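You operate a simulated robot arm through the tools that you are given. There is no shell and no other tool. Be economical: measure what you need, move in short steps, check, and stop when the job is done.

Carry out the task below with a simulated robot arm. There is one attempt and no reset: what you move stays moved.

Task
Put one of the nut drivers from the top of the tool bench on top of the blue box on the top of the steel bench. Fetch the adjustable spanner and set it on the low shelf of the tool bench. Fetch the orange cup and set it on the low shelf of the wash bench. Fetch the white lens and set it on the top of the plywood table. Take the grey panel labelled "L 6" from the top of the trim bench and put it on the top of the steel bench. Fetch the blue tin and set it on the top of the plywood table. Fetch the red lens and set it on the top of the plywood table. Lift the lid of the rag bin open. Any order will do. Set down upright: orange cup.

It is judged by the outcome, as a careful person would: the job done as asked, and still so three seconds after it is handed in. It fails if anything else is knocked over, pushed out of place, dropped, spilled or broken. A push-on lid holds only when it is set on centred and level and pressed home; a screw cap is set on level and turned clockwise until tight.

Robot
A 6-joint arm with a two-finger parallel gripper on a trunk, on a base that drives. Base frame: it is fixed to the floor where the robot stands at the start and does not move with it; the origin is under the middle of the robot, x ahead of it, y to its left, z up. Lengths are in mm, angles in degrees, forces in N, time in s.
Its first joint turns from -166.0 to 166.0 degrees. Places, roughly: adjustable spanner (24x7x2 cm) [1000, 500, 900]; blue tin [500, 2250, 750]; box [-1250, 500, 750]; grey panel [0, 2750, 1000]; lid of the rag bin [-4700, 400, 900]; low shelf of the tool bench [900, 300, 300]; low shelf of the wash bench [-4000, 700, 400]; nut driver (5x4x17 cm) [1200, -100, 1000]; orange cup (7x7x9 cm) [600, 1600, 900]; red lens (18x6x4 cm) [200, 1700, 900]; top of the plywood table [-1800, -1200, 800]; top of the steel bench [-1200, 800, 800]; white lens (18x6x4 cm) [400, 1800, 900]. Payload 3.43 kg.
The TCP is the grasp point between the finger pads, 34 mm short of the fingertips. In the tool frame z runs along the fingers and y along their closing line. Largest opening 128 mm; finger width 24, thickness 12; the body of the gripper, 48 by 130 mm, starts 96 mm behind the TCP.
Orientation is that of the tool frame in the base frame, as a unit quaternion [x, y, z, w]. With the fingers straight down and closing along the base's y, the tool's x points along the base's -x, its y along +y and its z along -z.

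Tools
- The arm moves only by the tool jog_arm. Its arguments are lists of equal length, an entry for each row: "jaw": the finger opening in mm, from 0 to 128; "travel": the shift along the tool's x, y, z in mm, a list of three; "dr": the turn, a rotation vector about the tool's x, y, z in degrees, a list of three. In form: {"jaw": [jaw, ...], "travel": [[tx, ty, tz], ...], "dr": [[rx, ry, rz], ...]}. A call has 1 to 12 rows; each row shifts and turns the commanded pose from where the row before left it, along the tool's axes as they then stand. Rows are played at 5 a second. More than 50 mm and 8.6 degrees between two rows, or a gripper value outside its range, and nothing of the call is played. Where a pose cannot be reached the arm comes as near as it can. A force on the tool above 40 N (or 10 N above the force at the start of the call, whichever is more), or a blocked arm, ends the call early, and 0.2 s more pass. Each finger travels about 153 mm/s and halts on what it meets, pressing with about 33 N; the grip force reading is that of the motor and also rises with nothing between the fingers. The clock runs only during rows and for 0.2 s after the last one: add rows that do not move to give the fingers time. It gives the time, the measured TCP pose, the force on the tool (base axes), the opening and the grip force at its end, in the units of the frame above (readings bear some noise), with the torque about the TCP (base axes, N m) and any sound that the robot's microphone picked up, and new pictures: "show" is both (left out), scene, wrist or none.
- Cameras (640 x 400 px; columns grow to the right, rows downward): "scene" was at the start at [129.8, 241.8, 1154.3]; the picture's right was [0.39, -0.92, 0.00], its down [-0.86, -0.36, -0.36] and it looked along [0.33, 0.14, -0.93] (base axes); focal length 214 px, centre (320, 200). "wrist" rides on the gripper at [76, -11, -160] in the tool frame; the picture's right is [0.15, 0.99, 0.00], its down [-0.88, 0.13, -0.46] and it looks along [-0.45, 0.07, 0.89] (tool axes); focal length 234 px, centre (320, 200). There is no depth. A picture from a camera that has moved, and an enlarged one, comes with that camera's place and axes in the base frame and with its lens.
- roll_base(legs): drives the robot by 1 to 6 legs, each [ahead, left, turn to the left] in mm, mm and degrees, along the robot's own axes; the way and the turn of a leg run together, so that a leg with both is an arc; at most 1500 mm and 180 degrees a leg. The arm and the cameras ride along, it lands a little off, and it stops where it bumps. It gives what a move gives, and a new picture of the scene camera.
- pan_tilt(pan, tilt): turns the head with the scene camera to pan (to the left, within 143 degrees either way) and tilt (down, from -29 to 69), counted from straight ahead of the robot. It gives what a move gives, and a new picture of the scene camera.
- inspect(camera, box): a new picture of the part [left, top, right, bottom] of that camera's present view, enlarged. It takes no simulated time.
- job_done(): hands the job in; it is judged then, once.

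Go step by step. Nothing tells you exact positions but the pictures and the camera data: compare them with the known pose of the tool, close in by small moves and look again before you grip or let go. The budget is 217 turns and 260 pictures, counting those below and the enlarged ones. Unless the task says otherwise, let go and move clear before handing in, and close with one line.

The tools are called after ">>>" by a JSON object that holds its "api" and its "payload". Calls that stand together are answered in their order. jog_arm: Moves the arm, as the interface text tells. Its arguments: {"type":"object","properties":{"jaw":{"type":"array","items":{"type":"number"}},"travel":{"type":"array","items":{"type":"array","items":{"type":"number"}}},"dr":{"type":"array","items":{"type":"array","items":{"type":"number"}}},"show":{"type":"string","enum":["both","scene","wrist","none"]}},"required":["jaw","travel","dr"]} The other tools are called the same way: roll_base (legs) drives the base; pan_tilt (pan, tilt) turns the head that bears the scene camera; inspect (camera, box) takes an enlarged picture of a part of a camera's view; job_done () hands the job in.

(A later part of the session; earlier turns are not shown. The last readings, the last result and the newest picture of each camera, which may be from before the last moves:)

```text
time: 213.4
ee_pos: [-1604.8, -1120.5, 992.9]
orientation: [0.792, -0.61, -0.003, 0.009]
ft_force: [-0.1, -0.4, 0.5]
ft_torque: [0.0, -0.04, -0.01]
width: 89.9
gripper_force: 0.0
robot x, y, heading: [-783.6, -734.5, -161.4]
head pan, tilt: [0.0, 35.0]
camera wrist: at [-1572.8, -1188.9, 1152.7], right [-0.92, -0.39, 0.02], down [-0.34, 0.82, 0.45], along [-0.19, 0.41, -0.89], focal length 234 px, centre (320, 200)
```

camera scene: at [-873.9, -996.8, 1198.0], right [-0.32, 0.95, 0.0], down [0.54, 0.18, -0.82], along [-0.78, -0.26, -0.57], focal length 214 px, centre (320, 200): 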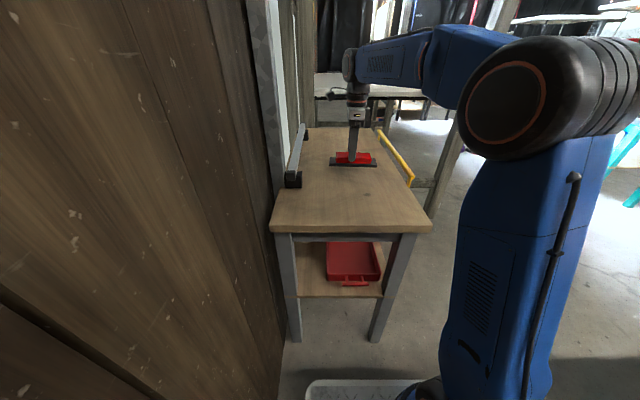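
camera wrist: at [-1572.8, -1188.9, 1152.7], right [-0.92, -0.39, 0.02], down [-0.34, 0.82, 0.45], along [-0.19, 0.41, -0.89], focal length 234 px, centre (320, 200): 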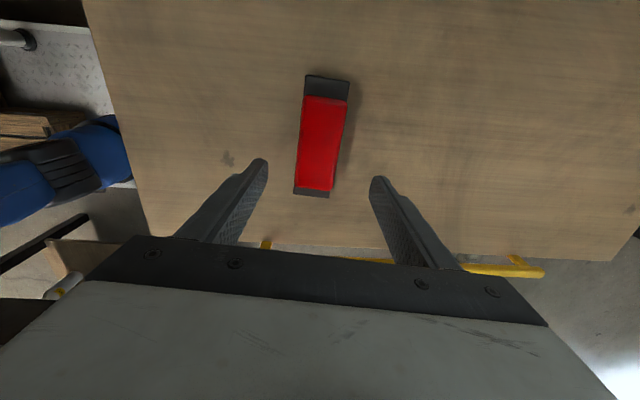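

Red lens set down. Retract and return to the trim bench for the white lens.

>>> {"api": "jog_arm", "payload": {"jaw": [90, 90, 90, 90, 90, 90, 90, 90, 90], "travel": [[-15, -43, -18], [-15, -43, -18], [-15, -43, -18], [-15, -43, -18], [-15, -43, -18], [-15, -43, -18], [-15, -43, -18], [-15, -43, -18], [-10, -30, -10]], "dr": [[0, 0, 0], [0, 0, 0], [0, 0, 0], [0, 0, 0], [0, 0, 0], [0, 0, 0], [0, 0, 0], [0, 0, 0], [0, 0, 0]], "show": "none"}}

>>> {"api": "roll_base", "payload": {"legs": [[-960, 0, 0], [0, -1000, 0], [0, -930, 0], [0, 0, -88], [0, 0, -88], [110, 0, 0]]}}

```text
time: 215.4
ee_pos: [-1273.8, -898.4, 1136.2]
orientation: [0.791, -0.611, -0.005, 0.009]
ft_force: [-0.4, -0.4, 0.3]
ft_torque: [0.01, -0.03, -0.02]
width: 90.1
gripper_force: 0.0
robot x, y, heading: [-778.8, -733.7, -161.3]
head pan, tilt: [0.0, 35.0]
```

```text
time: 237.8
ee_pos: [73.6, 1637.0, 1138.3]
orientation: [0.567, 0.824, 0.009, 0.003]
ft_force: [0.1, 0.4, 0.2]
ft_torque: [0.0, -0.03, 0.0]
width: 90.1
gripper_force: 0.1
robot x, y, heading: [-398.9, 1421.4, 24.5]
head pan, tilt: [0.0, 35.0]
camera scene: at [-339.1, 1692.9, 1198.0], right [0.42, -0.91, 0.0], down [-0.52, -0.24, -0.82], along [0.74, 0.34, -0.57], focal length 214 px, centre (320, 200)
```

scene: 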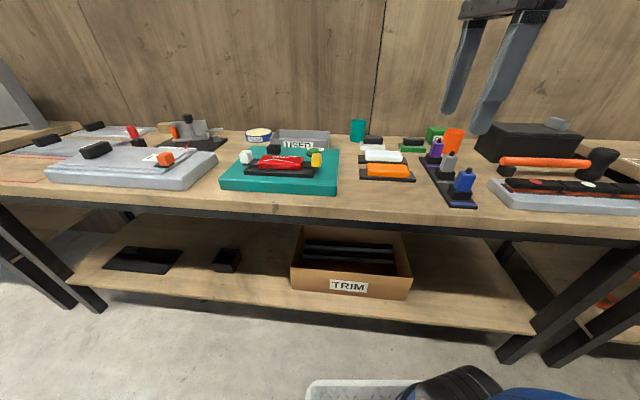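

Move above the white lens.

>>> {"api": "jog_arm", "payload": {"jaw": [90, 90, 90, 90, 90, 90, 90, 90, 90, 90, 90], "travel": [[3.6, 44.8, 0], [3.6, 44.8, 0], [3.6, 44.8, 0], [3.6, 44.8, 0], [3.6, 44.8, 5], [3.6, 44.8, 10], [3.6, 44.8, 10], [3.6, 44.8, 10], [0, 0, 30], [0, 0, 40], [0, 0, 0]], "dr": [[0, 0, 0], [0, 0, 0], [0, 0, 0], [0, 0, 0], [0, 0, 0], [0, 0, 0], [0, 0, 0], [0, 0, 0], [0, 0, 0], [0, 0, 0], [0, 0, 0]], "show": "wrist"}}

```text
time: 240.2
ee_pos: [399.7, 1792.8, 1039.3]
orientation: [0.567, 0.824, 0.009, 0.003]
ft_force: [0.3, -0.6, 0.3]
ft_torque: [-0.02, -0.01, 0.0]
width: 90.0
gripper_force: 0.0
robot x, y, heading: [-401.8, 1420.9, 24.5]
head pan, tilt: [0.0, 35.0]
camera wrist: at [359.8, 1857.6, 1198.3], right [0.87, 0.49, 0.02], down [0.43, -0.78, 0.45], along [0.24, -0.39, -0.89], focal length 234 px, centre (320, 200)
```

wrist: 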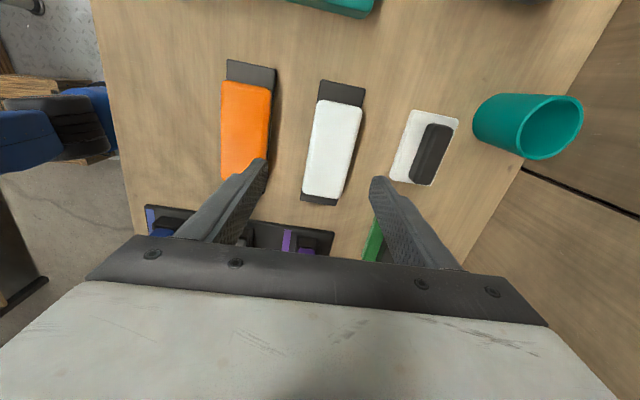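

Adjust 17 mm, descend to the same grip height, grip and lift.

>>> {"api": "jog_arm", "payload": {"jaw": [84, 84, 84, 84, 84, 60, 20, 20, 20, 20, 20, 20], "travel": [[0.6, 17, 20], [0, 0, 40], [0, 0, 40], [0, 0, 17], [0, 0, 0], [0, 0, 0], [0, 0, 0], [0, 0, 0], [0, 0, -10], [0, 0, -40], [0, 0, -45], [0, 0, -45]], "dr": [[-0.7, 0.7, 2.4], [0, 0, 0], [0, 0, 0], [0, 0, 0], [0, 0, 0], [0, 0, 0], [0, 0, 0], [0, 0, 0], [0, 0, 0], [0, 0, 0], [0, 0, 0], [0, 0, 0]], "show": "wrist"}}

```text
time: 242.8
ee_pos: [411.8, 1796.3, 1063.4]
orientation: [0.585, 0.811, 0.019, 0.001]
ft_force: [0.0, -0.3, -1.5]
ft_torque: [0.01, 0.02, 0.02]
width: 59.3
gripper_force: 33.5
robot x, y, heading: [-399.9, 1422.7, 24.6]
head pan, tilt: [0.0, 35.0]
camera wrist: at [372.6, 1860.8, 1222.4], right [0.89, 0.45, 0.03], down [0.39, -0.81, 0.44], along [0.23, -0.38, -0.9], focal length 234 px, centre (320, 200)
```

wrist: 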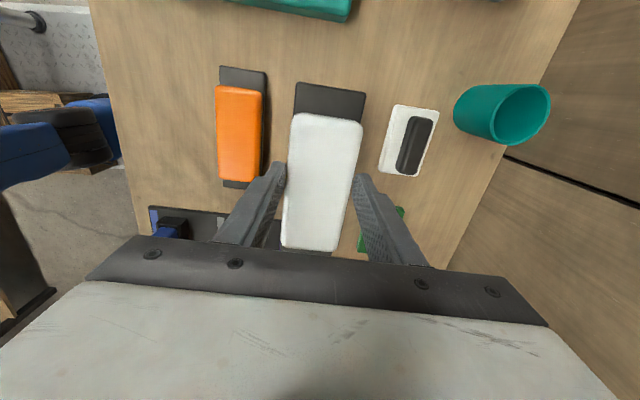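

White lens held. Level it, retract, and travel to the plywood table.

>>> {"api": "jog_arm", "payload": {"jaw": [20, 20, 20, 20, 20, 20, 20, 20, 20, 20], "travel": [[0, 0, -10], [0, -43, -9], [0, -43, -9], [0, -43, -9], [0, -43, -9], [0, -43, -9], [0, -43, -9], [0, -43, -9], [0, -43, -9], [0, -40, 0]], "dr": [[1.8, -1.2, 0], [0, 0, 0], [0, 0, 0], [0, 0, 0], [0, 0, 0], [0, 0, 0], [0, 0, 0], [0, 0, 0], [0, 0, 0], [0, 0, 0]], "show": "none"}}

>>> {"api": "roll_base", "payload": {"legs": [[-110, 0, 0], [0, 0, 88], [0, 0, 86.5], [0, 1000, 0], [0, 900, 0]]}}

```text
time: 245.0
ee_pos: [48.4, 1676.4, 1143.4]
orientation: [0.584, 0.812, 0.0, 0.0]
ft_force: [1.0, 1.3, -1.2]
ft_torque: [-0.02, 0.03, -0.01]
width: 59.1
gripper_force: 32.5
robot x, y, heading: [-396.2, 1421.4, 24.9]
head pan, tilt: [0.0, 35.0]
```

```text
time: 262.7
ee_pos: [-312.4, -622.2, 1144.4]
orientation: [0.79, -0.613, -0.001, -0.001]
ft_force: [-0.9, -1.0, 0.1]
ft_torque: [-0.01, 0.02, 0.03]
width: 59.3
gripper_force: 32.9
robot x, y, heading: [150.2, -402.6, -159.1]
head pan, tilt: [0.0, 35.0]
camera scene: at [70.6, -666.1, 1198.0], right [-0.35, 0.94, 0.0], down [0.54, 0.2, -0.82], along [-0.77, -0.29, -0.57], focal length 214 px, centre (320, 200)
```

scene: 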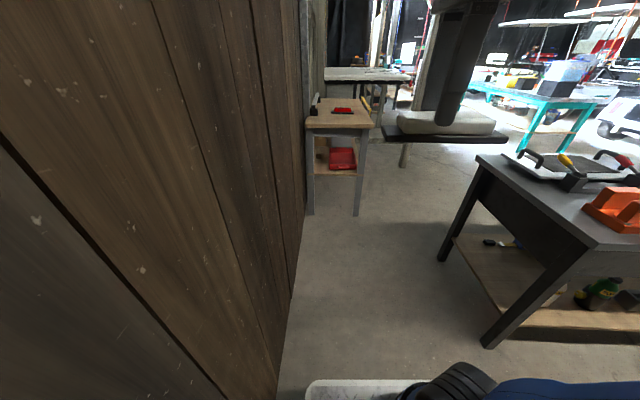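

>>> {"api": "roll_base", "payload": {"legs": [[980, -10, -2.5]]}}

```text
time: 267.8
ee_pos: [-1257.8, -901.6, 1144.4]
orientation: [0.771, -0.637, -0.001, -0.001]
ft_force: [0.2, -0.8, -0.8]
ft_torque: [-0.01, 0.02, 0.02]
width: 59.1
gripper_force: 33.0
robot x, y, heading: [-778.4, -709.6, -163.0]
head pan, tilt: [0.0, 35.0]
camera scene: at [-878.2, -969.3, 1198.0], right [-0.29, 0.96, 0.0], down [0.55, 0.17, -0.82], along [-0.78, -0.24, -0.57], focal length 214 px, centre (320, 200)
```

scene: 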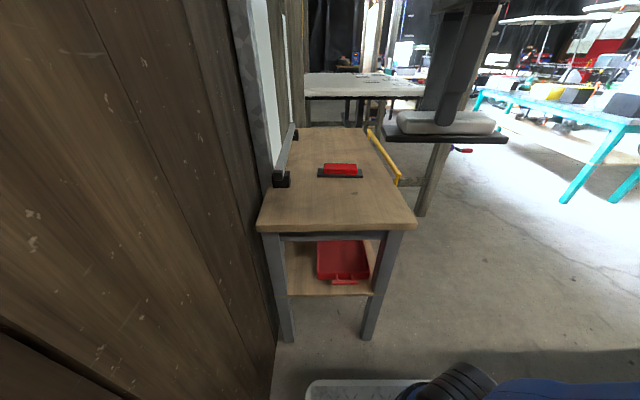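

Place the white lens about 10 cm in front of the red one: extend, lower.

>>> {"api": "jog_arm", "payload": {"jaw": [20, 20, 20, 20, 20, 20, 20, 20, 20, 20], "travel": [[19, 39.6, 0], [19, 39.6, 0], [19, 39.6, 0], [19, 39.6, 0], [19, 39.6, 0], [19, 39.6, 0], [19, 39.6, 0], [0, 0, 45], [0, 0, 45], [0, 0, 45]], "dr": [[0, 0, 0], [0, 0, 0], [0, 0, 0], [0, 0, 0], [0, 0, 0], [0, 0, 0], [0, 0, 0], [0, 0, -4], [0, 0, 0], [0, 0, 0]], "show": "none"}}

>>> {"api": "jog_arm", "payload": {"jaw": [20, 20, 20], "travel": [[0, 0, 45], [0, 0, 45], [0, 0, 20]], "dr": [[0, 0, 0], [0, 0, 0], [0, 0, 0]], "show": "wrist"}}

```text
time: 270.0
ee_pos: [-1504.1, -1085.9, 1013.0]
orientation: [0.794, -0.609, -0.001, -0.001]
ft_force: [0.3, -0.3, -1.0]
ft_torque: [-0.04, -0.01, -0.01]
width: 59.3
gripper_force: 33.4
robot x, y, heading: [-782.8, -711.3, -163.0]
head pan, tilt: [0.0, 35.0]
```

```text
time: 270.8
ee_pos: [-1504.1, -1084.8, 897.2]
orientation: [0.793, -0.61, -0.002, -0.001]
ft_force: [0.2, 0.6, -0.6]
ft_torque: [-0.05, 0.0, -0.03]
width: 59.4
gripper_force: 33.1
robot x, y, heading: [-777.6, -709.8, -163.1]
head pan, tilt: [0.0, 35.0]
camera wrist: at [-1473.1, -1155.7, 1056.0], right [-0.92, -0.4, 0.0], down [-0.35, 0.82, 0.46], along [-0.18, 0.42, -0.89], focal length 234 px, centre (320, 200)
```

wrist: 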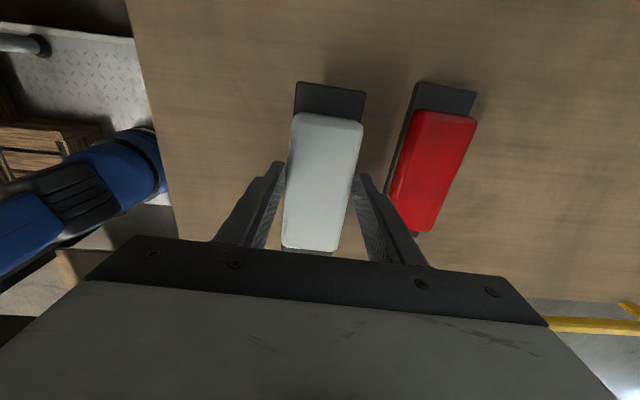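

Clear gap to the red lens. Lower to contact, release, rise.

>>> {"api": "jog_arm", "payload": {"jaw": [20, 20, 20, 20, 20, 20, 20], "travel": [[0, 0, 25], [0, 0, 10], [0, 0, 5], [0, 0, 4], [0, 0, 4], [0, 0, 4], [0, 0, 4]], "dr": [[0, 0, 0], [0, 0, 0], [0, 0, 0], [0, 0, 0], [0, 0, 0], [0, 0, 0], [0, 0, 0]], "show": "none"}}

>>> {"api": "jog_arm", "payload": {"jaw": [40, 62, 66, 72, 76, 76, 76, 76, 76], "travel": [[0, 0, -1.5], [0, 0, 0], [0, 0, 0], [0, 0, 0], [0, 0, 0], [0, 0, -15], [0, 0, -40], [0, 0, -45], [0, 0, -45]], "dr": [[0, 0, 0], [0, 0, 0], [0, 0, 0], [0, 0, 0], [0, 0, 0], [0, 0, 0], [0, 0, 0], [0, 0, 0], [0, 0, 0]], "show": "wrist"}}

```text
time: 272.5
ee_pos: [-1504.8, -1084.9, 845.8]
orientation: [0.793, -0.609, -0.001, 0.001]
ft_force: [2.0, 0.4, 10.6]
ft_torque: [0.18, -0.39, 0.11]
width: 59.0
gripper_force: 32.5
robot x, y, heading: [-781.2, -710.3, -163.2]
head pan, tilt: [0.0, 35.0]
stopped in row 7: the force on the tool passed its limit at 41 N (the readings are from after the stop); the commanded pose is now the measured one
```

```text
time: 274.5
ee_pos: [-1503.1, -1085.2, 990.6]
orientation: [0.793, -0.609, 0.0, 0.001]
ft_force: [-0.4, 0.2, 0.0]
ft_torque: [0.05, -0.02, 0.0]
width: 75.8
gripper_force: 0.0
robot x, y, heading: [-783.4, -707.9, -162.9]
head pan, tilt: [0.0, 35.0]
camera wrist: at [-1472.5, -1155.9, 1149.6], right [-0.92, -0.4, 0.0], down [-0.35, 0.82, 0.46], along [-0.18, 0.42, -0.89], focal length 234 px, centre (320, 200)
```

wrist: 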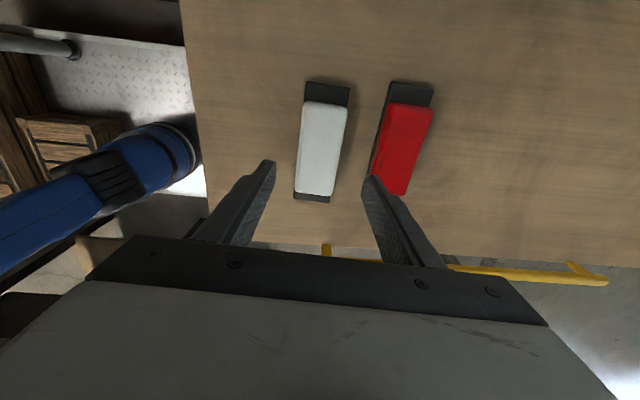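

Both lenses are placed. Next the blue polish tin: retract and drive back to the trim bench further along.

>>> {"api": "jog_arm", "payload": {"jaw": [128, 128, 128, 128, 128, 128, 128, 128], "travel": [[0, 0, -30], [-21, -38, -18], [-21, -38, -18], [-21, -38, -18], [-21, -38, -18], [-21, -38, -18], [-21, -38, -18], [-21, -38, -18]], "dr": [[0, 0, 0], [0, 0, 0], [0, 0, 0], [0, 0, 0], [0, 0, 0], [0, 0, 0], [0, 0, 0], [0, 0, 0]], "show": "none"}}

>>> {"api": "roll_base", "payload": {"legs": [[-1010, 0, 0], [0, -1300, 0], [0, -1190, 0], [0, 0, -88], [0, 0, -88], [200, 0, 0]]}}

```text
time: 276.3
ee_pos: [-1283.9, -875.6, 1145.0]
orientation: [0.794, -0.609, -0.001, 0.0]
ft_force: [-0.9, -0.4, -0.5]
ft_torque: [0.03, -0.07, -0.01]
width: 127.9
gripper_force: 0.0
robot x, y, heading: [-783.5, -705.5, -162.8]
head pan, tilt: [0.0, 35.0]
```

```text
time: 301.9
ee_pos: [155.1, 2202.9, 1145.4]
orientation: [0.602, 0.799, 0.001, 0.002]
ft_force: [0.7, 0.1, -0.5]
ft_torque: [-0.01, 0.01, -0.01]
width: 127.7
gripper_force: 0.0
robot x, y, heading: [-343.9, 2032.1, 17.7]
head pan, tilt: [0.0, 35.0]
stopped in leg 6: the robot was blocked; the commanded pose is now the measured one
camera scene: at [-256.4, 2291.7, 1198.0], right [0.31, -0.95, 0.0], down [-0.55, -0.18, -0.82], along [0.78, 0.25, -0.57], focal length 214 px, centre (320, 200)
```

scene: 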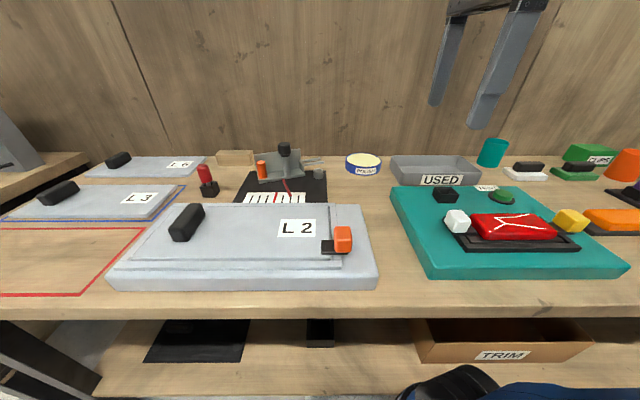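

The base bumped the bench's underside lightly but nothing moved. I see the tin at ≈(385,2354) and the L6 panel far left-back (with black handle). Move over the tin.

>>> {"api": "jog_arm", "payload": {"jaw": [128, 128, 128, 128, 128, 128, 128, 128, 128], "travel": [[13.6, 43.8, 0], [13.6, 43.8, 0], [13.6, 43.8, 0], [13.6, 43.8, 0], [13.6, 43.8, 0], [13.6, 43.8, 0], [0, 0, 40], [0, 0, 40], [0, 0, 0]], "dr": [[0, 0, 0], [0, 0, 0], [0, 0, 0], [0, 0, 0], [0, 0, 0], [0, 0, 0], [0, 0, 0], [0, 0, 0], [0, 0, 0]], "show": "wrist"}}

>>> {"api": "inspect", "payload": {"camera": "scene", "box": [310, 130, 420, 200]}}

```text
time: 303.9
ee_pos: [385.6, 2355.4, 1065.2]
orientation: [0.603, 0.798, 0.0, 0.001]
ft_force: [0.3, -0.6, -1.2]
ft_torque: [0.02, -0.01, 0.02]
width: 127.7
gripper_force: 0.1
robot x, y, heading: [-344.5, 2033.2, 18.0]
head pan, tilt: [0.0, 35.0]
camera wrist: at [354.0, 2424.9, 1224.2], right [0.91, 0.41, 0.0], down [0.37, -0.81, 0.46], along [0.19, -0.42, -0.89], focal length 234 px, centre (320, 200)
```

wrist: 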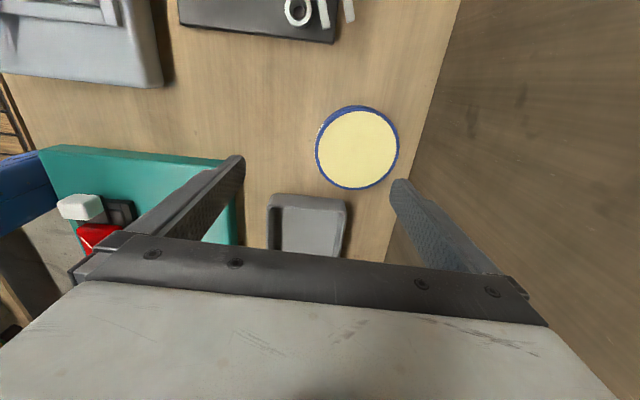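

```text
5.71 times, centred on (365, 165) of scene
camera zoom: at [-256.6, 2292.2, 1198.0], right [0.31, -0.95, 0.0], down [-0.55, -0.18, -0.82], along [0.78, 0.25, -0.57], focal length 1226 px, centre (63, 400)
```

zoom: 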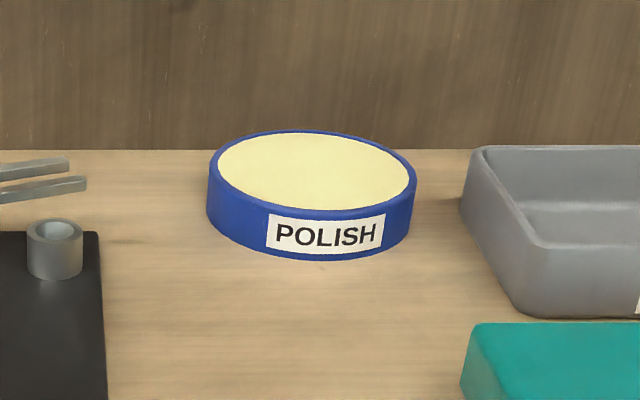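

The tin is ~12.3 cm wide—just under my 12.8 cm opening—so I need precise alignment. I'll close parallel to the wall, with a 12° tilt to keep the wrist off it.

>>> {"api": "jog_arm", "payload": {"jaw": [128, 128, 128, 128, 128, 128, 128, 128, 128, 128, 128, 128], "travel": [[0, 0, 0], [0, 0, 0], [0, 0, 0], [0, 0, 0], [0, 0, 0], [0, 0, 0], [0, 0, 0], [0, 0, 0], [0, 0, 0], [0, 0, 0], [0, 0, 0], [0, 0, 0]], "dr": [[0, 0, -8.2], [0, 0, -8.2], [0, 0, -8.2], [0, 0, -8.2], [0, 0, -8.2], [0, 0, -8.2], [0, 0, -8.2], [0, 0, -8.2], [0, 0, -8.2], [0, 0, -8.2], [0, 0, -8], [0, 0, 0]], "show": "none"}}

>>> {"api": "jog_arm", "payload": {"jaw": [128, 128, 128, 128, 128, 128], "travel": [[0, 0, 0], [0, 0, 0], [-30, -4, 0], [-20, -4, 0], [7, 0, 33], [7, 0, 33]], "dr": [[0, -6, 0], [0, -6, 0], [0, 0, 0], [0, 0, 0], [0, 0, 0], [0, 0, 0]], "show": "wrist"}}

>>> {"api": "inspect", "payload": {"camera": "scene", "box": [290, 60, 450, 200]}}

```text
time: 306.5
ee_pos: [385.5, 2352.5, 1066.3]
orientation: [-0.138, 0.99, -0.001, 0.001]
ft_force: [0.2, -1.1, 0.7]
ft_torque: [0.0, 0.0, 0.01]
width: 127.9
gripper_force: 0.3
robot x, y, heading: [-347.8, 2029.8, 17.9]
head pan, tilt: [0.0, 35.0]
```

```text
time: 307.9
ee_pos: [434.0, 2359.4, 1007.8]
orientation: [-0.136, 0.985, 0.012, 0.106]
ft_force: [-0.5, -0.3, 0.3]
ft_torque: [0.04, -0.05, 0.01]
width: 127.9
gripper_force: 0.1
robot x, y, heading: [-344.5, 2030.0, 18.0]
head pan, tilt: [0.0, 35.0]
camera wrist: at [334.1, 2320.0, 1146.5], right [-0.41, 0.91, -0.03], down [0.7, 0.33, 0.63], along [0.59, 0.23, -0.77], focal length 234 px, centre (320, 200)
```

wrist: 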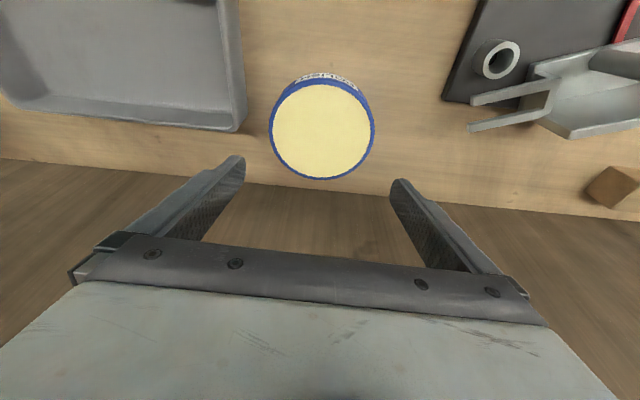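

```text
2.86 times, centred on (370, 130) of scene
camera zoom: at [-256.4, 2291.6, 1198.0], right [0.31, -0.95, 0.0], down [-0.55, -0.18, -0.82], along [0.78, 0.25, -0.57], focal length 613 px, centre (177, 400)
```

zoom: 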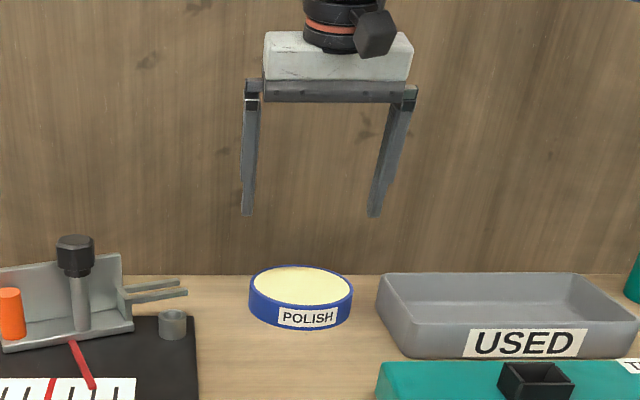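

Align by -1.5 mm and lower until tips are just above the rim, then check both sides.

>>> {"api": "jog_arm", "payload": {"jaw": [128, 128, 128, 128], "travel": [[9, -1.5, 40], [5, 0, 26], [0, 0, 0], [0, 0, 0]], "dr": [[0, 0, 0], [0, 0, 0], [0, 0, 0], [0, 0, 0]], "show": "wrist"}}

>>> {"api": "inspect", "payload": {"camera": "scene", "box": [335, 110, 395, 180]}}

```text
time: 308.9
ee_pos: [434.0, 2358.1, 940.9]
orientation: [-0.136, 0.985, 0.013, 0.104]
ft_force: [-0.4, 0.1, 0.3]
ft_torque: [-0.01, 0.05, 0.0]
width: 128.2
gripper_force: 0.0
robot x, y, heading: [-348.4, 2028.4, 18.2]
head pan, tilt: [0.0, 35.0]
camera wrist: at [334.0, 2317.6, 1081.2], right [-0.41, 0.91, -0.03], down [0.7, 0.33, 0.63], along [0.59, 0.23, -0.78], focal length 234 px, centre (320, 200)
```

wrist: 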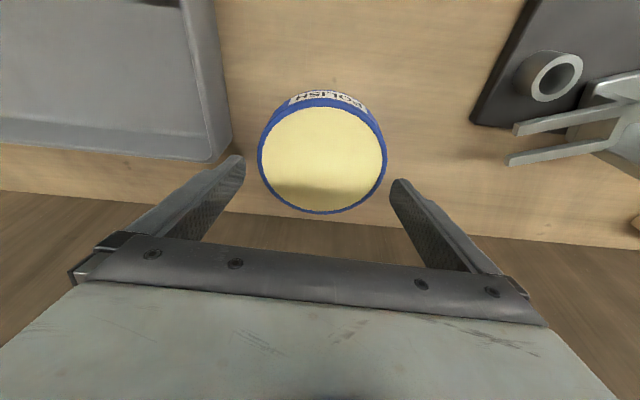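

```text
5.71 times, centred on (365, 145) of scene
camera zoom: at [-256.3, 2291.6, 1198.0], right [0.31, -0.95, 0.0], down [-0.55, -0.18, -0.82], along [0.78, 0.25, -0.57], focal length 1226 px, centre (63, 514)
```

zoom: 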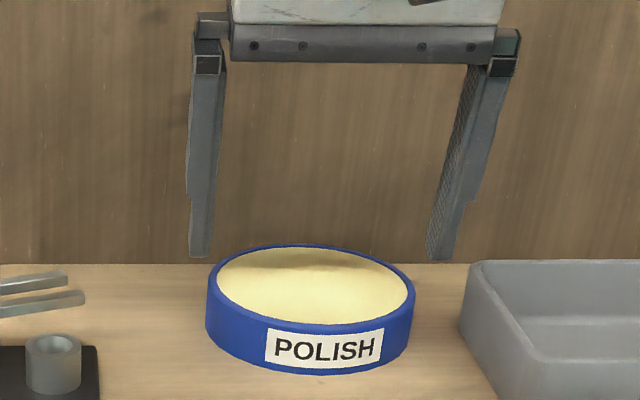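

Centred within a millimetre. Descend slowly around the tin.

>>> {"api": "jog_arm", "payload": {"jaw": [128, 128, 128, 128, 128, 128, 128], "travel": [[4.5, 0.3, 11], [2, 0, 5], [2, 0, 5], [2, 0, 6], [2, 0, 8], [1.7, 0, 8], [0, 0, 0]], "dr": [[0, 0, 0], [0, 0, 0], [0, 0, 0], [0, 0, 0], [0, 0, 0], [0, 0, 0], [0, 0, 0]], "show": "none"}}

>>> {"api": "inspect", "payload": {"camera": "scene", "box": [335, 120, 395, 180]}}

```text
time: 310.5
ee_pos: [429.7, 2356.1, 897.6]
orientation: [-0.137, 0.985, 0.014, 0.105]
ft_force: [-0.1, -0.2, -0.7]
ft_torque: [0.0, -0.01, -0.04]
width: 128.0
gripper_force: 0.1
robot x, y, heading: [-345.9, 2027.0, 17.9]
head pan, tilt: [0.0, 35.0]
```

```text
6.67 times, centred on (365, 150) of scene
camera zoom: at [-256.3, 2291.6, 1198.0], right [0.31, -0.95, 0.0], down [-0.55, -0.18, -0.82], along [0.78, 0.25, -0.57], focal length 1430 px, centre (20, 533)
```

zoom: 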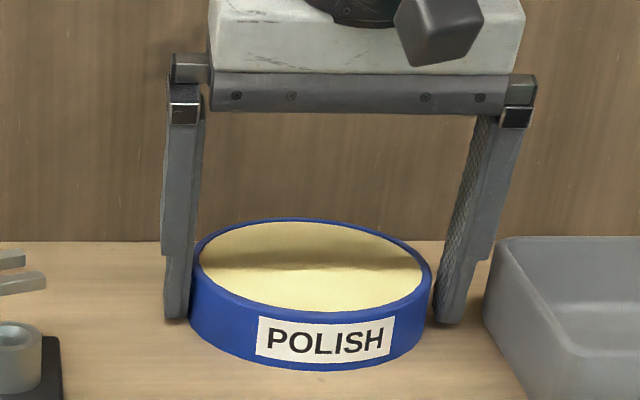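

The fingers straddle the tin. Close and lift.

>>> {"api": "jog_arm", "payload": {"jaw": [115, 100, 100, 100, 100, 100, 100], "travel": [[0, 0, 0], [0, 0, 0], [0, 0, 0], [-2, 0, -10], [-6, 0, -30], [-8, 0, -40], [-8, 0, -40]], "dr": [[0, 0, 0], [0, 0, 0], [0, 0, 0], [0, 0, 0], [0, 0, 0], [0, 0, 0], [0, 0, 0]], "show": "scene"}}

```text
time: 312.1
ee_pos: [428.4, 2355.4, 1019.8]
orientation: [-0.137, 0.985, 0.013, 0.105]
ft_force: [0.7, -0.5, -4.4]
ft_torque: [-0.01, 0.04, 0.01]
width: 122.8
gripper_force: 33.3
robot x, y, heading: [-346.2, 2030.1, 18.0]
head pan, tilt: [0.0, 35.0]
camera scene: at [-256.2, 2291.9, 1198.0], right [0.31, -0.95, 0.0], down [-0.55, -0.18, -0.82], along [0.78, 0.25, -0.57], focal length 214 px, centre (320, 200)
```

scene: 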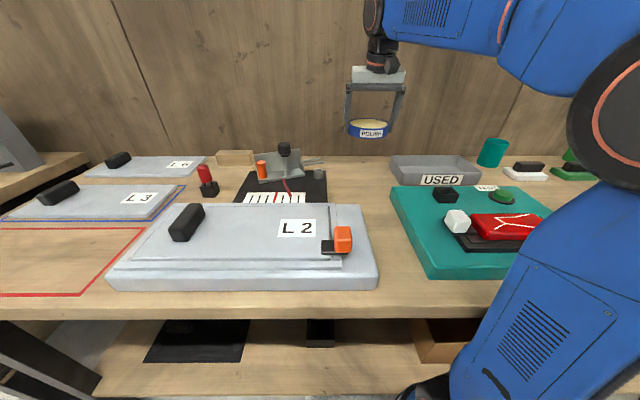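

Tin held level. Retract and travel to the plywood table.

>>> {"api": "jog_arm", "payload": {"jaw": [100, 100, 100, 100, 100, 100, 100, 100], "travel": [[36, -12, -22], [36, -12, -22], [36, -12, -22], [36, -12, -22], [36, -12, -22], [36, -12, -22], [36, -12, -22], [30, -10, -8]], "dr": [[0, 0, 0], [0, 0, 0], [0, 0, 0], [0, 0, 0], [0, 0, 0], [0, 0, 0], [0, 0, 0], [0, 0, 0]], "show": "none"}}

>>> {"api": "roll_base", "payload": {"legs": [[-340, 0, 0], [0, 0, 90], [0, 0, 90], [0, 1300, 0], [0, 1170, 0]]}}

```text
time: 313.9
ee_pos: [156.5, 2179.5, 1116.2]
orientation: [-0.137, 0.985, 0.013, 0.104]
ft_force: [0.2, 0.0, -4.2]
ft_torque: [-0.05, 0.11, 0.04]
width: 123.1
gripper_force: 32.9
robot x, y, heading: [-347.1, 2031.1, 18.0]
head pan, tilt: [0.0, 35.0]
```

```text
time: 335.6
ee_pos: [-335.1, -588.2, 1116.6]
orientation: [0.982, 0.16, -0.103, 0.016]
ft_force: [0.0, 0.2, -3.0]
ft_torque: [0.02, -0.05, -0.01]
width: 122.6
gripper_force: 33.4
robot x, y, heading: [161.7, -414.6, -159.4]
head pan, tilt: [0.0, 35.0]
camera scene: at [78.7, -679.7, 1198.0], right [-0.35, 0.94, 0.0], down [0.54, 0.2, -0.82], along [-0.77, -0.29, -0.57], focal length 214 px, centre (320, 200)
```

scene: 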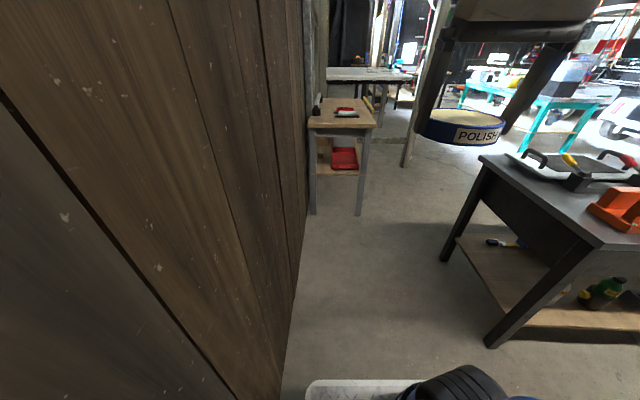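

Beyond the red lens there is the most room, so I'll set the tin there. Drive up to the table.

>>> {"api": "roll_base", "payload": {"legs": [[1095, -20, -2.5]]}}

```text
time: 341.2
ee_pos: [-1381.4, -899.8, 1116.3]
orientation: [0.985, 0.132, -0.106, 0.012]
ft_force: [0.8, 1.0, -4.4]
ft_torque: [-0.01, -0.04, 0.01]
width: 122.3
gripper_force: 32.7
robot x, y, heading: [-875.8, -755.4, -162.2]
head pan, tilt: [0.0, 35.0]
camera scene: at [-973.9, -1014.6, 1198.0], right [-0.3, 0.95, 0.0], down [0.55, 0.17, -0.82], along [-0.78, -0.25, -0.57], focal length 214 px, centre (320, 200)
```

scene: 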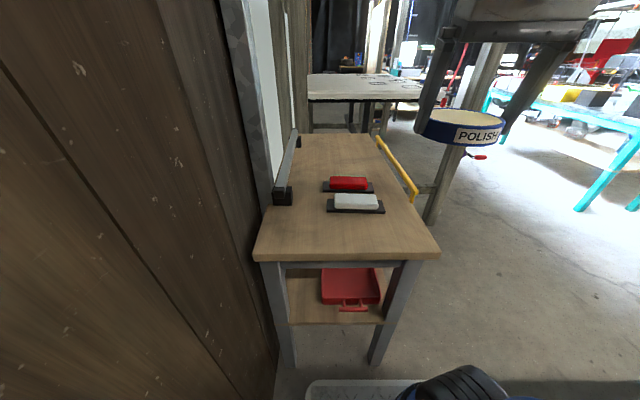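

Extend the tin beyond the red lens while descending to safe height, then view.

>>> {"api": "jog_arm", "payload": {"jaw": [100, 100, 100, 100, 100, 100, 100, 100, 100, 100, 100, 100], "travel": [[-32.9, 13.4, 22.4], [-32.9, 13.4, 22.4], [-32.9, 13.4, 22.4], [-32.9, 13.4, 22.4], [-32.9, 13.4, 22.4], [-32.9, 13.4, 22.4], [-32.9, 13.4, 22.4], [-32.9, 13.4, 22.4], [-32.9, 13.4, 22.4], [-32.9, 13.4, 22.4], [-32.9, 13.4, 22.4], [0, 0, 0]], "dr": [[0, 0, 0], [0, 0, 0], [0, 0, 0], [0, 0, 0], [0, 0, 0], [0, 0, 0], [0, 0, 0], [0, 0, 0], [0, 0, 0], [0, 0, 0], [0, 0, 0], [0, 0, 0]]}}

```text
time: 343.8
ee_pos: [-1732.5, -1148.0, 951.7]
orientation: [0.986, 0.133, -0.104, 0.013]
ft_force: [0.1, -0.3, -3.8]
ft_torque: [0.0, -0.07, -0.01]
width: 122.3
gripper_force: 32.6
robot x, y, heading: [-878.2, -757.4, -162.5]
head pan, tilt: [0.0, 35.0]
camera scene: at [-973.9, -1014.7, 1198.0], right [-0.3, 0.95, 0.0], down [0.55, 0.17, -0.82], along [-0.78, -0.25, -0.57], focal length 214 px, centre (320, 200)
camera wrist: at [-1631.6, -1109.4, 1089.8], right [0.4, -0.92, -0.03], down [-0.7, -0.33, 0.63], along [-0.59, -0.23, -0.78], focal length 234 px, centre (320, 200)
```

scene: 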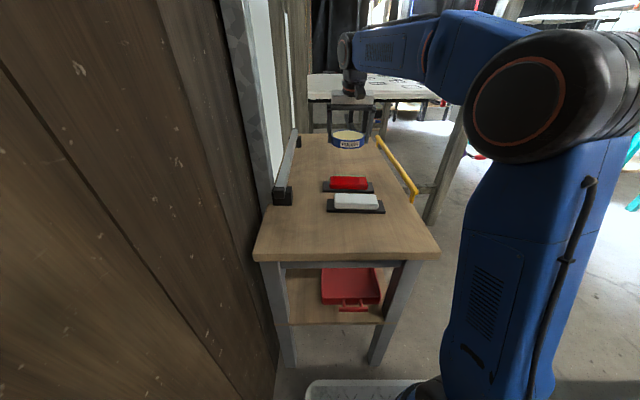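
wrist: 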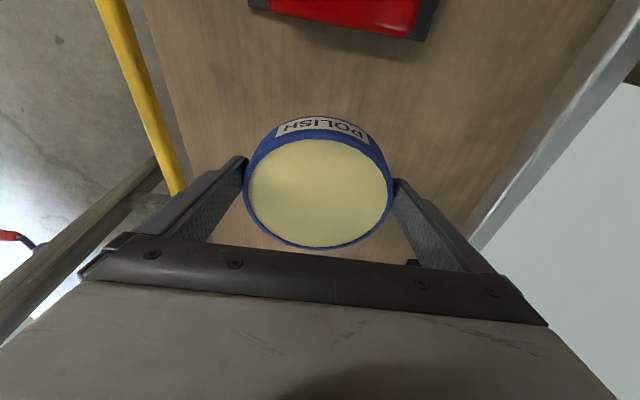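

Over a free spot. Lower to contact.

>>> {"api": "jog_arm", "payload": {"jaw": [100, 100, 100, 100, 100, 100, 100, 100, 100, 100, 100, 100], "travel": [[8.3, 0, 39], [8.3, 0, 39], [3, 0, 13], [0.9, 0, 4], [0.9, 0, 4], [0.9, 0, 4], [0.9, 0, 4], [0.9, 0, 4], [0.9, 0, 4], [0.9, 0, 4], [0.9, 0, 4], [0.9, 0, 4]], "dr": [[0, 0, 0], [0, 0, 0], [0, 0, 0], [0, 0, 0], [0, 0, 0], [0, 0, 0], [0, 0, 0], [0, 0, 0], [0, 0, 0], [0, 0, 0], [0, 0, 0], [0, 0, 0]], "show": "none"}}

```text
time: 346.0
ee_pos: [-1732.9, -1148.6, 836.4]
orientation: [0.985, 0.134, -0.11, 0.016]
ft_force: [0.5, 0.0, 14.2]
ft_torque: [1.06, 0.12, -0.19]
width: 122.6
gripper_force: 33.1
robot x, y, heading: [-875.1, -753.7, -162.4]
head pan, tilt: [0.0, 35.0]
stopped in row 11: the force on the tool passed its limit at 48 N (the readings are from after the stop); the commanded pose is now the measured one
```

Contact. Ease, open fully and rise vertically.

>>> {"api": "jog_arm", "payload": {"jaw": [118, 124, 128, 128, 128, 128, 128, 128, 128, 128], "travel": [[-0.3, 0, -1.5], [0, 0, 0], [0, 0, 0], [0, 0, 0], [-1, 0, -5], [-2, 0, -10], [-4, 0, -20], [-8, 0, -39], [-8, 0, -39], [0, 0, 0]], "dr": [[0, 0, 0], [0, 0, 0], [0, 0, 0], [0, 0, 0], [0, 0, 0], [0, 0, 0], [0, 0, 0], [0, 0, 0], [0, 0, 0], [0, 0, 0]]}}

```text
time: 348.2
ee_pos: [-1732.1, -1150.0, 955.2]
orientation: [0.985, 0.134, -0.109, 0.014]
ft_force: [-0.3, -0.4, 0.6]
ft_torque: [0.02, 0.0, 0.0]
width: 127.9
gripper_force: 0.0
robot x, y, heading: [-879.1, -754.8, -162.4]
head pan, tilt: [0.0, 35.0]
camera scene: at [-973.8, -1014.7, 1198.0], right [-0.3, 0.95, 0.0], down [0.55, 0.17, -0.82], along [-0.78, -0.25, -0.57], focal length 214 px, centre (320, 200)
camera wrist: at [-1630.7, -1109.8, 1092.5], right [0.4, -0.92, -0.03], down [-0.7, -0.33, 0.64], along [-0.59, -0.23, -0.77], focal length 234 px, centre (320, 200)
```

scene: 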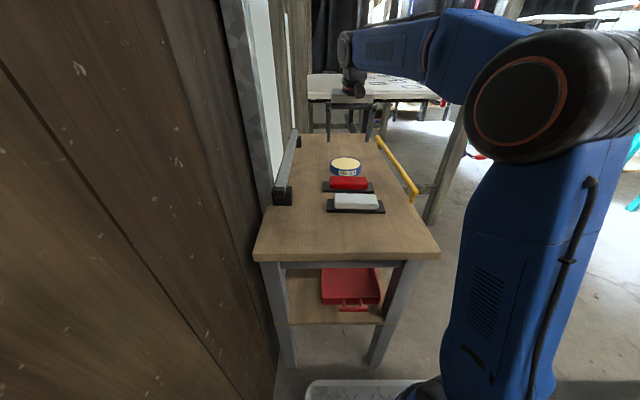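
wrist: 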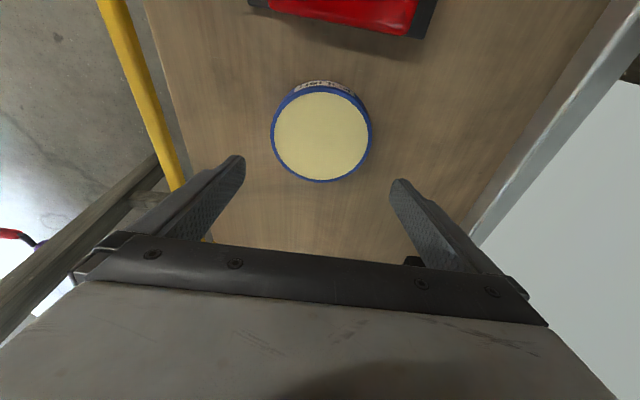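

All three pieces stand on the plywood table. Next the grey panel "L 6": retract, un-tilt and drive to the far part of the trim bench.

>>> {"api": "jog_arm", "payload": {"jaw": [128, 128, 128, 128, 128, 128, 128, 128, 128, 128, 128], "travel": [[-4, 0, -20], [37, -15, -27], [37, -15, -27], [37, -15, -27], [37, -15, -27], [37, -15, -27], [37, -15, -25], [37, -15, -25], [37, -15, -15], [30, -10, 0], [20, 0, 0]], "dr": [[0, 0, 0], [0, 0, 0], [0, 0, 0], [0, 0, 0], [0, 0, 0], [0, 0, 0], [0, 0, 0], [0, 0, 0], [0, 4, 0], [0, 4, 0], [0, 4, 0]], "show": "none"}}

>>> {"api": "roll_base", "payload": {"legs": [[-1030, 0, 0], [0, -1500, 0], [0, -1450, 0], [0, 0, -90], [0, 0, -88]]}}

```text
time: 350.6
ee_pos: [-1395.2, -922.7, 1097.6]
orientation: [0.991, 0.134, -0.005, 0.001]
ft_force: [0.6, 0.0, 0.6]
ft_torque: [-0.01, 0.0, 0.0]
width: 128.1
gripper_force: 0.1
robot x, y, heading: [-880.6, -753.4, -162.4]
head pan, tilt: [0.0, 35.0]
```

```text
time: 377.2
ee_pos: [-231.8, 2546.1, 1096.4]
orientation: [-0.15, 0.989, 0.001, 0.006]
ft_force: [-0.2, 0.7, 0.1]
ft_torque: [-0.04, 0.03, -0.01]
width: 128.0
gripper_force: 0.1
robot x, y, heading: [-741.4, 2356.8, 19.6]
head pan, tilt: [0.0, 35.0]
camera scene: at [-660.5, 2623.6, 1198.0], right [0.33, -0.94, 0.0], down [-0.54, -0.19, -0.82], along [0.77, 0.27, -0.57], focal length 214 px, centre (320, 200)
```

scene: 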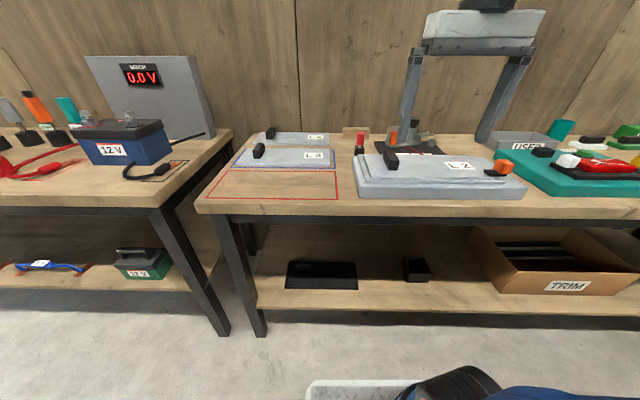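

>>> {"api": "inspect", "payload": {"camera": "scene", "box": [195, 110, 395, 215]}}

>>> {"api": "inspect", "payload": {"camera": "scene", "box": [330, 110, 530, 215]}}

```text
3.20 times, centred on (295, 162) of scene
camera zoom: at [-660.5, 2623.6, 1198.0], right [0.33, -0.94, 0.0], down [-0.54, -0.19, -0.82], along [0.77, 0.27, -0.57], focal length 686 px, centre (400, 320)
```

zoom: 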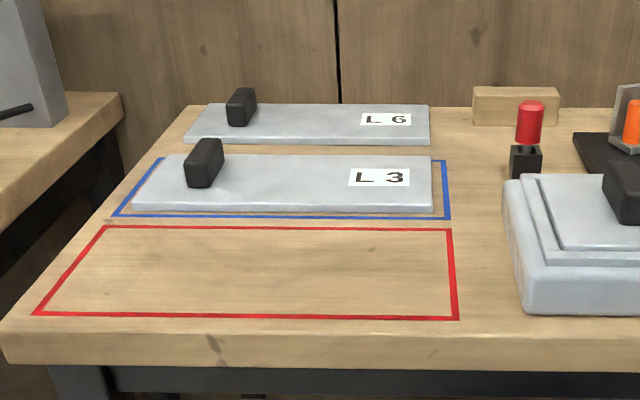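

```text
3.20 times, centred on (430, 162) of scene
camera zoom: at [-660.5, 2623.6, 1198.0], right [0.33, -0.94, 0.0], down [-0.54, -0.19, -0.82], along [0.77, 0.27, -0.57], focal length 686 px, centre (-32, 320)
```

zoom: 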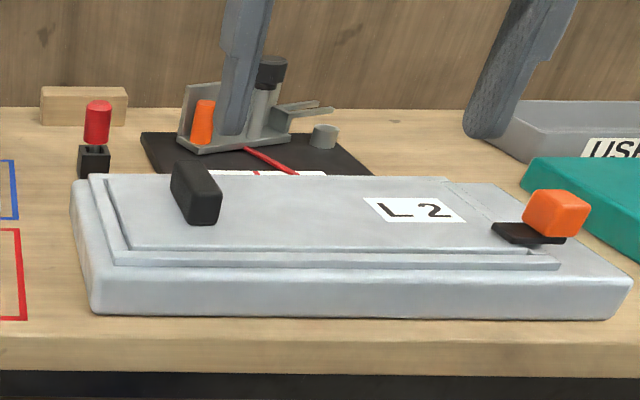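

The L6 panel lies at the back; its black handle is at ≈(170, 3151). I move into position and bring the gripper over the handle.

>>> {"api": "roll_base", "payload": {"legs": [[0, 330, 0], [230, 0, 0]]}}

>>> {"api": "jog_arm", "payload": {"jaw": [100, 80, 80, 80, 80, 80, 80, 80, 80], "travel": [[-38, 16, 0], [-38, 16, 0], [-38, 16, 0], [-38, 16, 0], [-38, 16, 0], [-38, 16, 0], [-38, 16, 0], [-38, 16, 0], [0, 0, 0]], "dr": [[0, 0, 0], [0, 0, 0], [0, 0, 0], [0, 0, 0], [0, 0, 0], [0, 0, 0], [0, 0, 0], [0, 0, 0], [0, 0, 0]], "show": "wrist"}}

```text
time: 380.7
ee_pos: [-127.2, 2932.3, 1095.2]
orientation: [-0.15, 0.989, 0.001, 0.005]
ft_force: [-0.8, 0.1, 0.2]
ft_torque: [-0.01, 0.01, -0.02]
width: 127.9
gripper_force: 0.1
robot x, y, heading: [-638.3, 2750.1, 19.0]
head pan, tilt: [0.0, 35.0]
camera scene: at [-555.6, 3013.4, 1198.0], right [0.33, -0.94, 0.0], down [-0.54, -0.19, -0.82], along [0.77, 0.27, -0.57], focal length 214 px, centre (320, 200)
```

scene: 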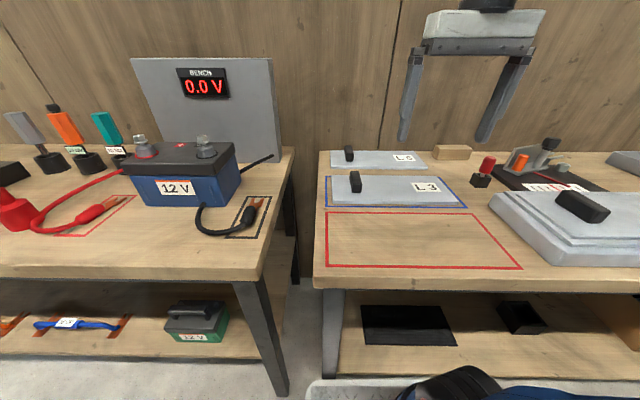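

```text
time: 382.7
ee_pos: [127.7, 3146.2, 1097.6]
orientation: [-0.149, 0.989, 0.002, 0.005]
ft_force: [0.2, 0.3, -0.5]
ft_torque: [0.04, 0.02, -0.04]
width: 80.0
gripper_force: 0.1
robot x, y, heading: [-641.5, 2749.4, 19.3]
head pan, tilt: [0.0, 35.0]
camera wrist: at [56.7, 3112.6, 1255.9], right [-0.43, 0.9, 0.0], down [0.8, 0.38, 0.46], along [0.42, 0.2, -0.89], focal length 234 px, centre (320, 200)
```

wrist: 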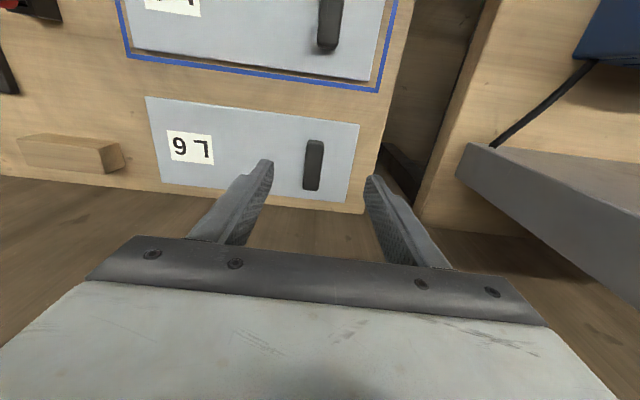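

Handle is at ≈(172,3157), aligned with the jaw. Move over it, descend, and grip.

>>> {"api": "jog_arm", "payload": {"jaw": [80, 80, 80, 80, 80, 80, 80], "travel": [[-45, -2.4, 0], [0, 0, 45], [0, 0, 45], [0, 0, 45], [0, 0, 35], [0, 0, 8], [0, 0, 0]], "dr": [[0, 0, 0], [0, 0, 0], [0, 0, 0], [0, 0, 0], [0, 0, 0], [0, 0, 0], [0, 0, 0]], "show": "wrist"}}

>>> {"api": "inspect", "payload": {"camera": "scene", "box": [310, 100, 430, 190]}}

```text
time: 384.3
ee_pos: [169.8, 3157.9, 921.7]
orientation: [-0.148, 0.989, 0.0, 0.005]
ft_force: [0.7, -0.9, 0.8]
ft_torque: [0.03, 0.02, 0.0]
width: 79.9
gripper_force: 0.0
robot x, y, heading: [-641.4, 2748.4, 19.3]
head pan, tilt: [0.0, 35.0]
camera wrist: at [100.0, 3123.1, 1079.7], right [-0.43, 0.9, 0.0], down [0.8, 0.38, 0.46], along [0.42, 0.2, -0.89], focal length 234 px, centre (320, 200)
```

wrist: 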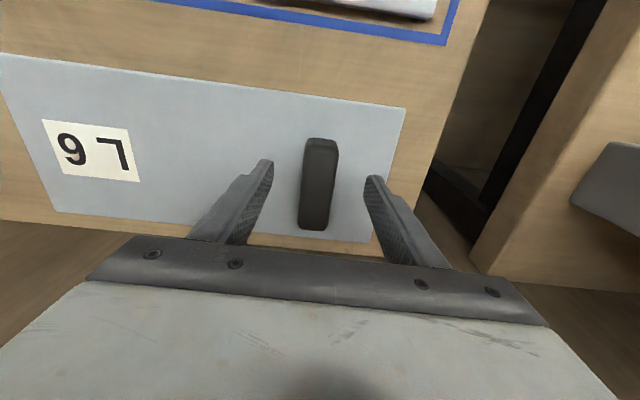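

```text
4.44 times, centred on (370, 145) of scene
camera zoom: at [-555.6, 3013.4, 1198.0], right [0.33, -0.94, 0.0], down [-0.54, -0.19, -0.82], along [0.77, 0.27, -0.57], focal length 953 px, centre (98, 444)
```

zoom: 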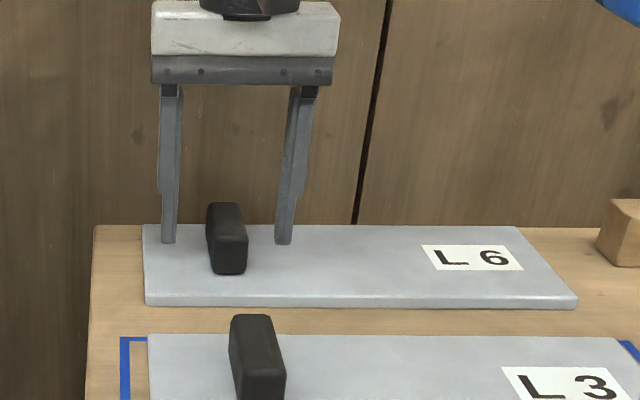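

Well centred; go 13 mm lower, close and test-lift.

>>> {"api": "jog_arm", "payload": {"jaw": [80, 80, 80, 45, 10, 10, 10, 10, 10, 10], "travel": [[0, 0, 8], [0, 0, 5], [0, 0, 0], [0, 0, 0], [0, 0, 0], [0, 0, 0], [0, 0, 0], [0, 0, -10], [0, 0, -20], [0, 0, 0]], "dr": [[0, 0, 0], [0, 0, 0], [0, 0, 0], [0, 0, 0], [0, 0, 0], [0, 0, 0], [0, 0, 0], [0, 0, 0], [0, 0, 0], [0, 0, 0]], "show": "none"}}

>>> {"api": "inspect", "payload": {"camera": "scene", "box": [310, 100, 430, 190]}}

```text
time: 386.5
ee_pos: [171.3, 3157.1, 938.9]
orientation: [-0.149, 0.989, 0.001, 0.005]
ft_force: [-0.6, 0.3, -2.5]
ft_torque: [0.27, 0.09, 0.04]
width: 27.5
gripper_force: 32.4
robot x, y, heading: [-639.4, 2750.9, 19.5]
head pan, tilt: [0.0, 35.0]
```

```text
4.44 times, centred on (370, 145) of scene
camera zoom: at [-555.5, 3013.5, 1198.0], right [0.33, -0.94, 0.0], down [-0.54, -0.19, -0.82], along [0.77, 0.27, -0.57], focal length 953 px, centre (98, 444)
```

zoom: 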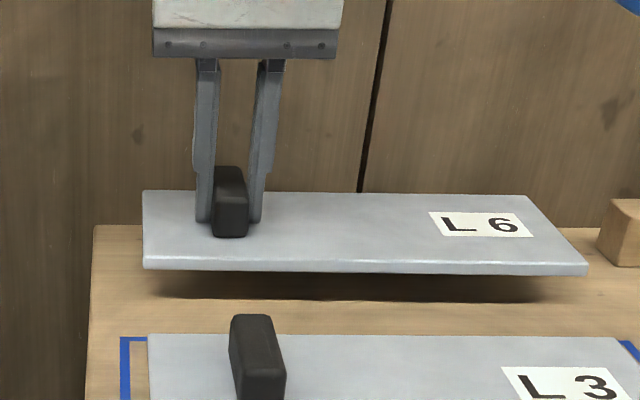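

Panel is light and hangs level. Lift it, retract and carry it to the steel bench (free spot behind the brush).

>>> {"api": "jog_arm", "payload": {"jaw": [10, 10, 10, 10, 10, 10, 10, 10, 10, 10, 10, 10], "travel": [[0, 0, -45], [0, 0, -45], [0, 0, -45], [0, 0, -20], [42, -13, 0], [42, -13, 0], [42, -13, 0], [42, -13, 0], [42, -13, 0], [42, -13, 0], [42, -13, 0], [42, -13, 0]], "dr": [[0, 0, 0], [0, 0, 0], [0, 0, 0], [0, 0, 0], [0, 0, 0], [0, 0, 0], [0, 0, 0], [0, 0, 0], [0, 0, 0], [0, 0, 0], [0, 0, 0], [0, 0, 0]], "show": "none"}}

>>> {"api": "roll_base", "payload": {"legs": [[-290, 0, 0], [0, 0, 89], [0, 0, 89.7], [0, 1000, 0], [0, 650, 0]]}}

```text
time: 389.1
ee_pos: [-121.0, 2957.9, 1089.2]
orientation: [-0.149, 0.989, 0.001, 0.002]
ft_force: [1.6, -0.5, -4.0]
ft_torque: [0.23, 0.14, 0.02]
width: 27.6
gripper_force: 33.3
robot x, y, heading: [-643.7, 2751.3, 19.2]
head pan, tilt: [0.0, 35.0]
```

```text
time: 406.6
ee_pos: [-918.7, 912.1, 1089.4]
orientation: [0.99, 0.14, -0.005, 0.001]
ft_force: [0.4, 0.5, -2.2]
ft_torque: [-0.26, -0.12, 0.0]
width: 27.4
gripper_force: 32.8
robot x, y, heading: [-394.9, 1108.6, -161.7]
head pan, tilt: [0.0, 35.0]
camera scene: at [-488.2, 849.8, 1198.0], right [-0.31, 0.95, 0.0], down [0.54, 0.18, -0.82], along [-0.78, -0.26, -0.57], focal length 214 px, centre (320, 200)
```

scene: 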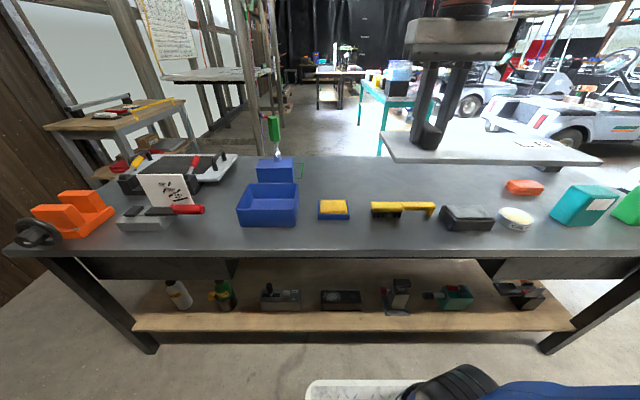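

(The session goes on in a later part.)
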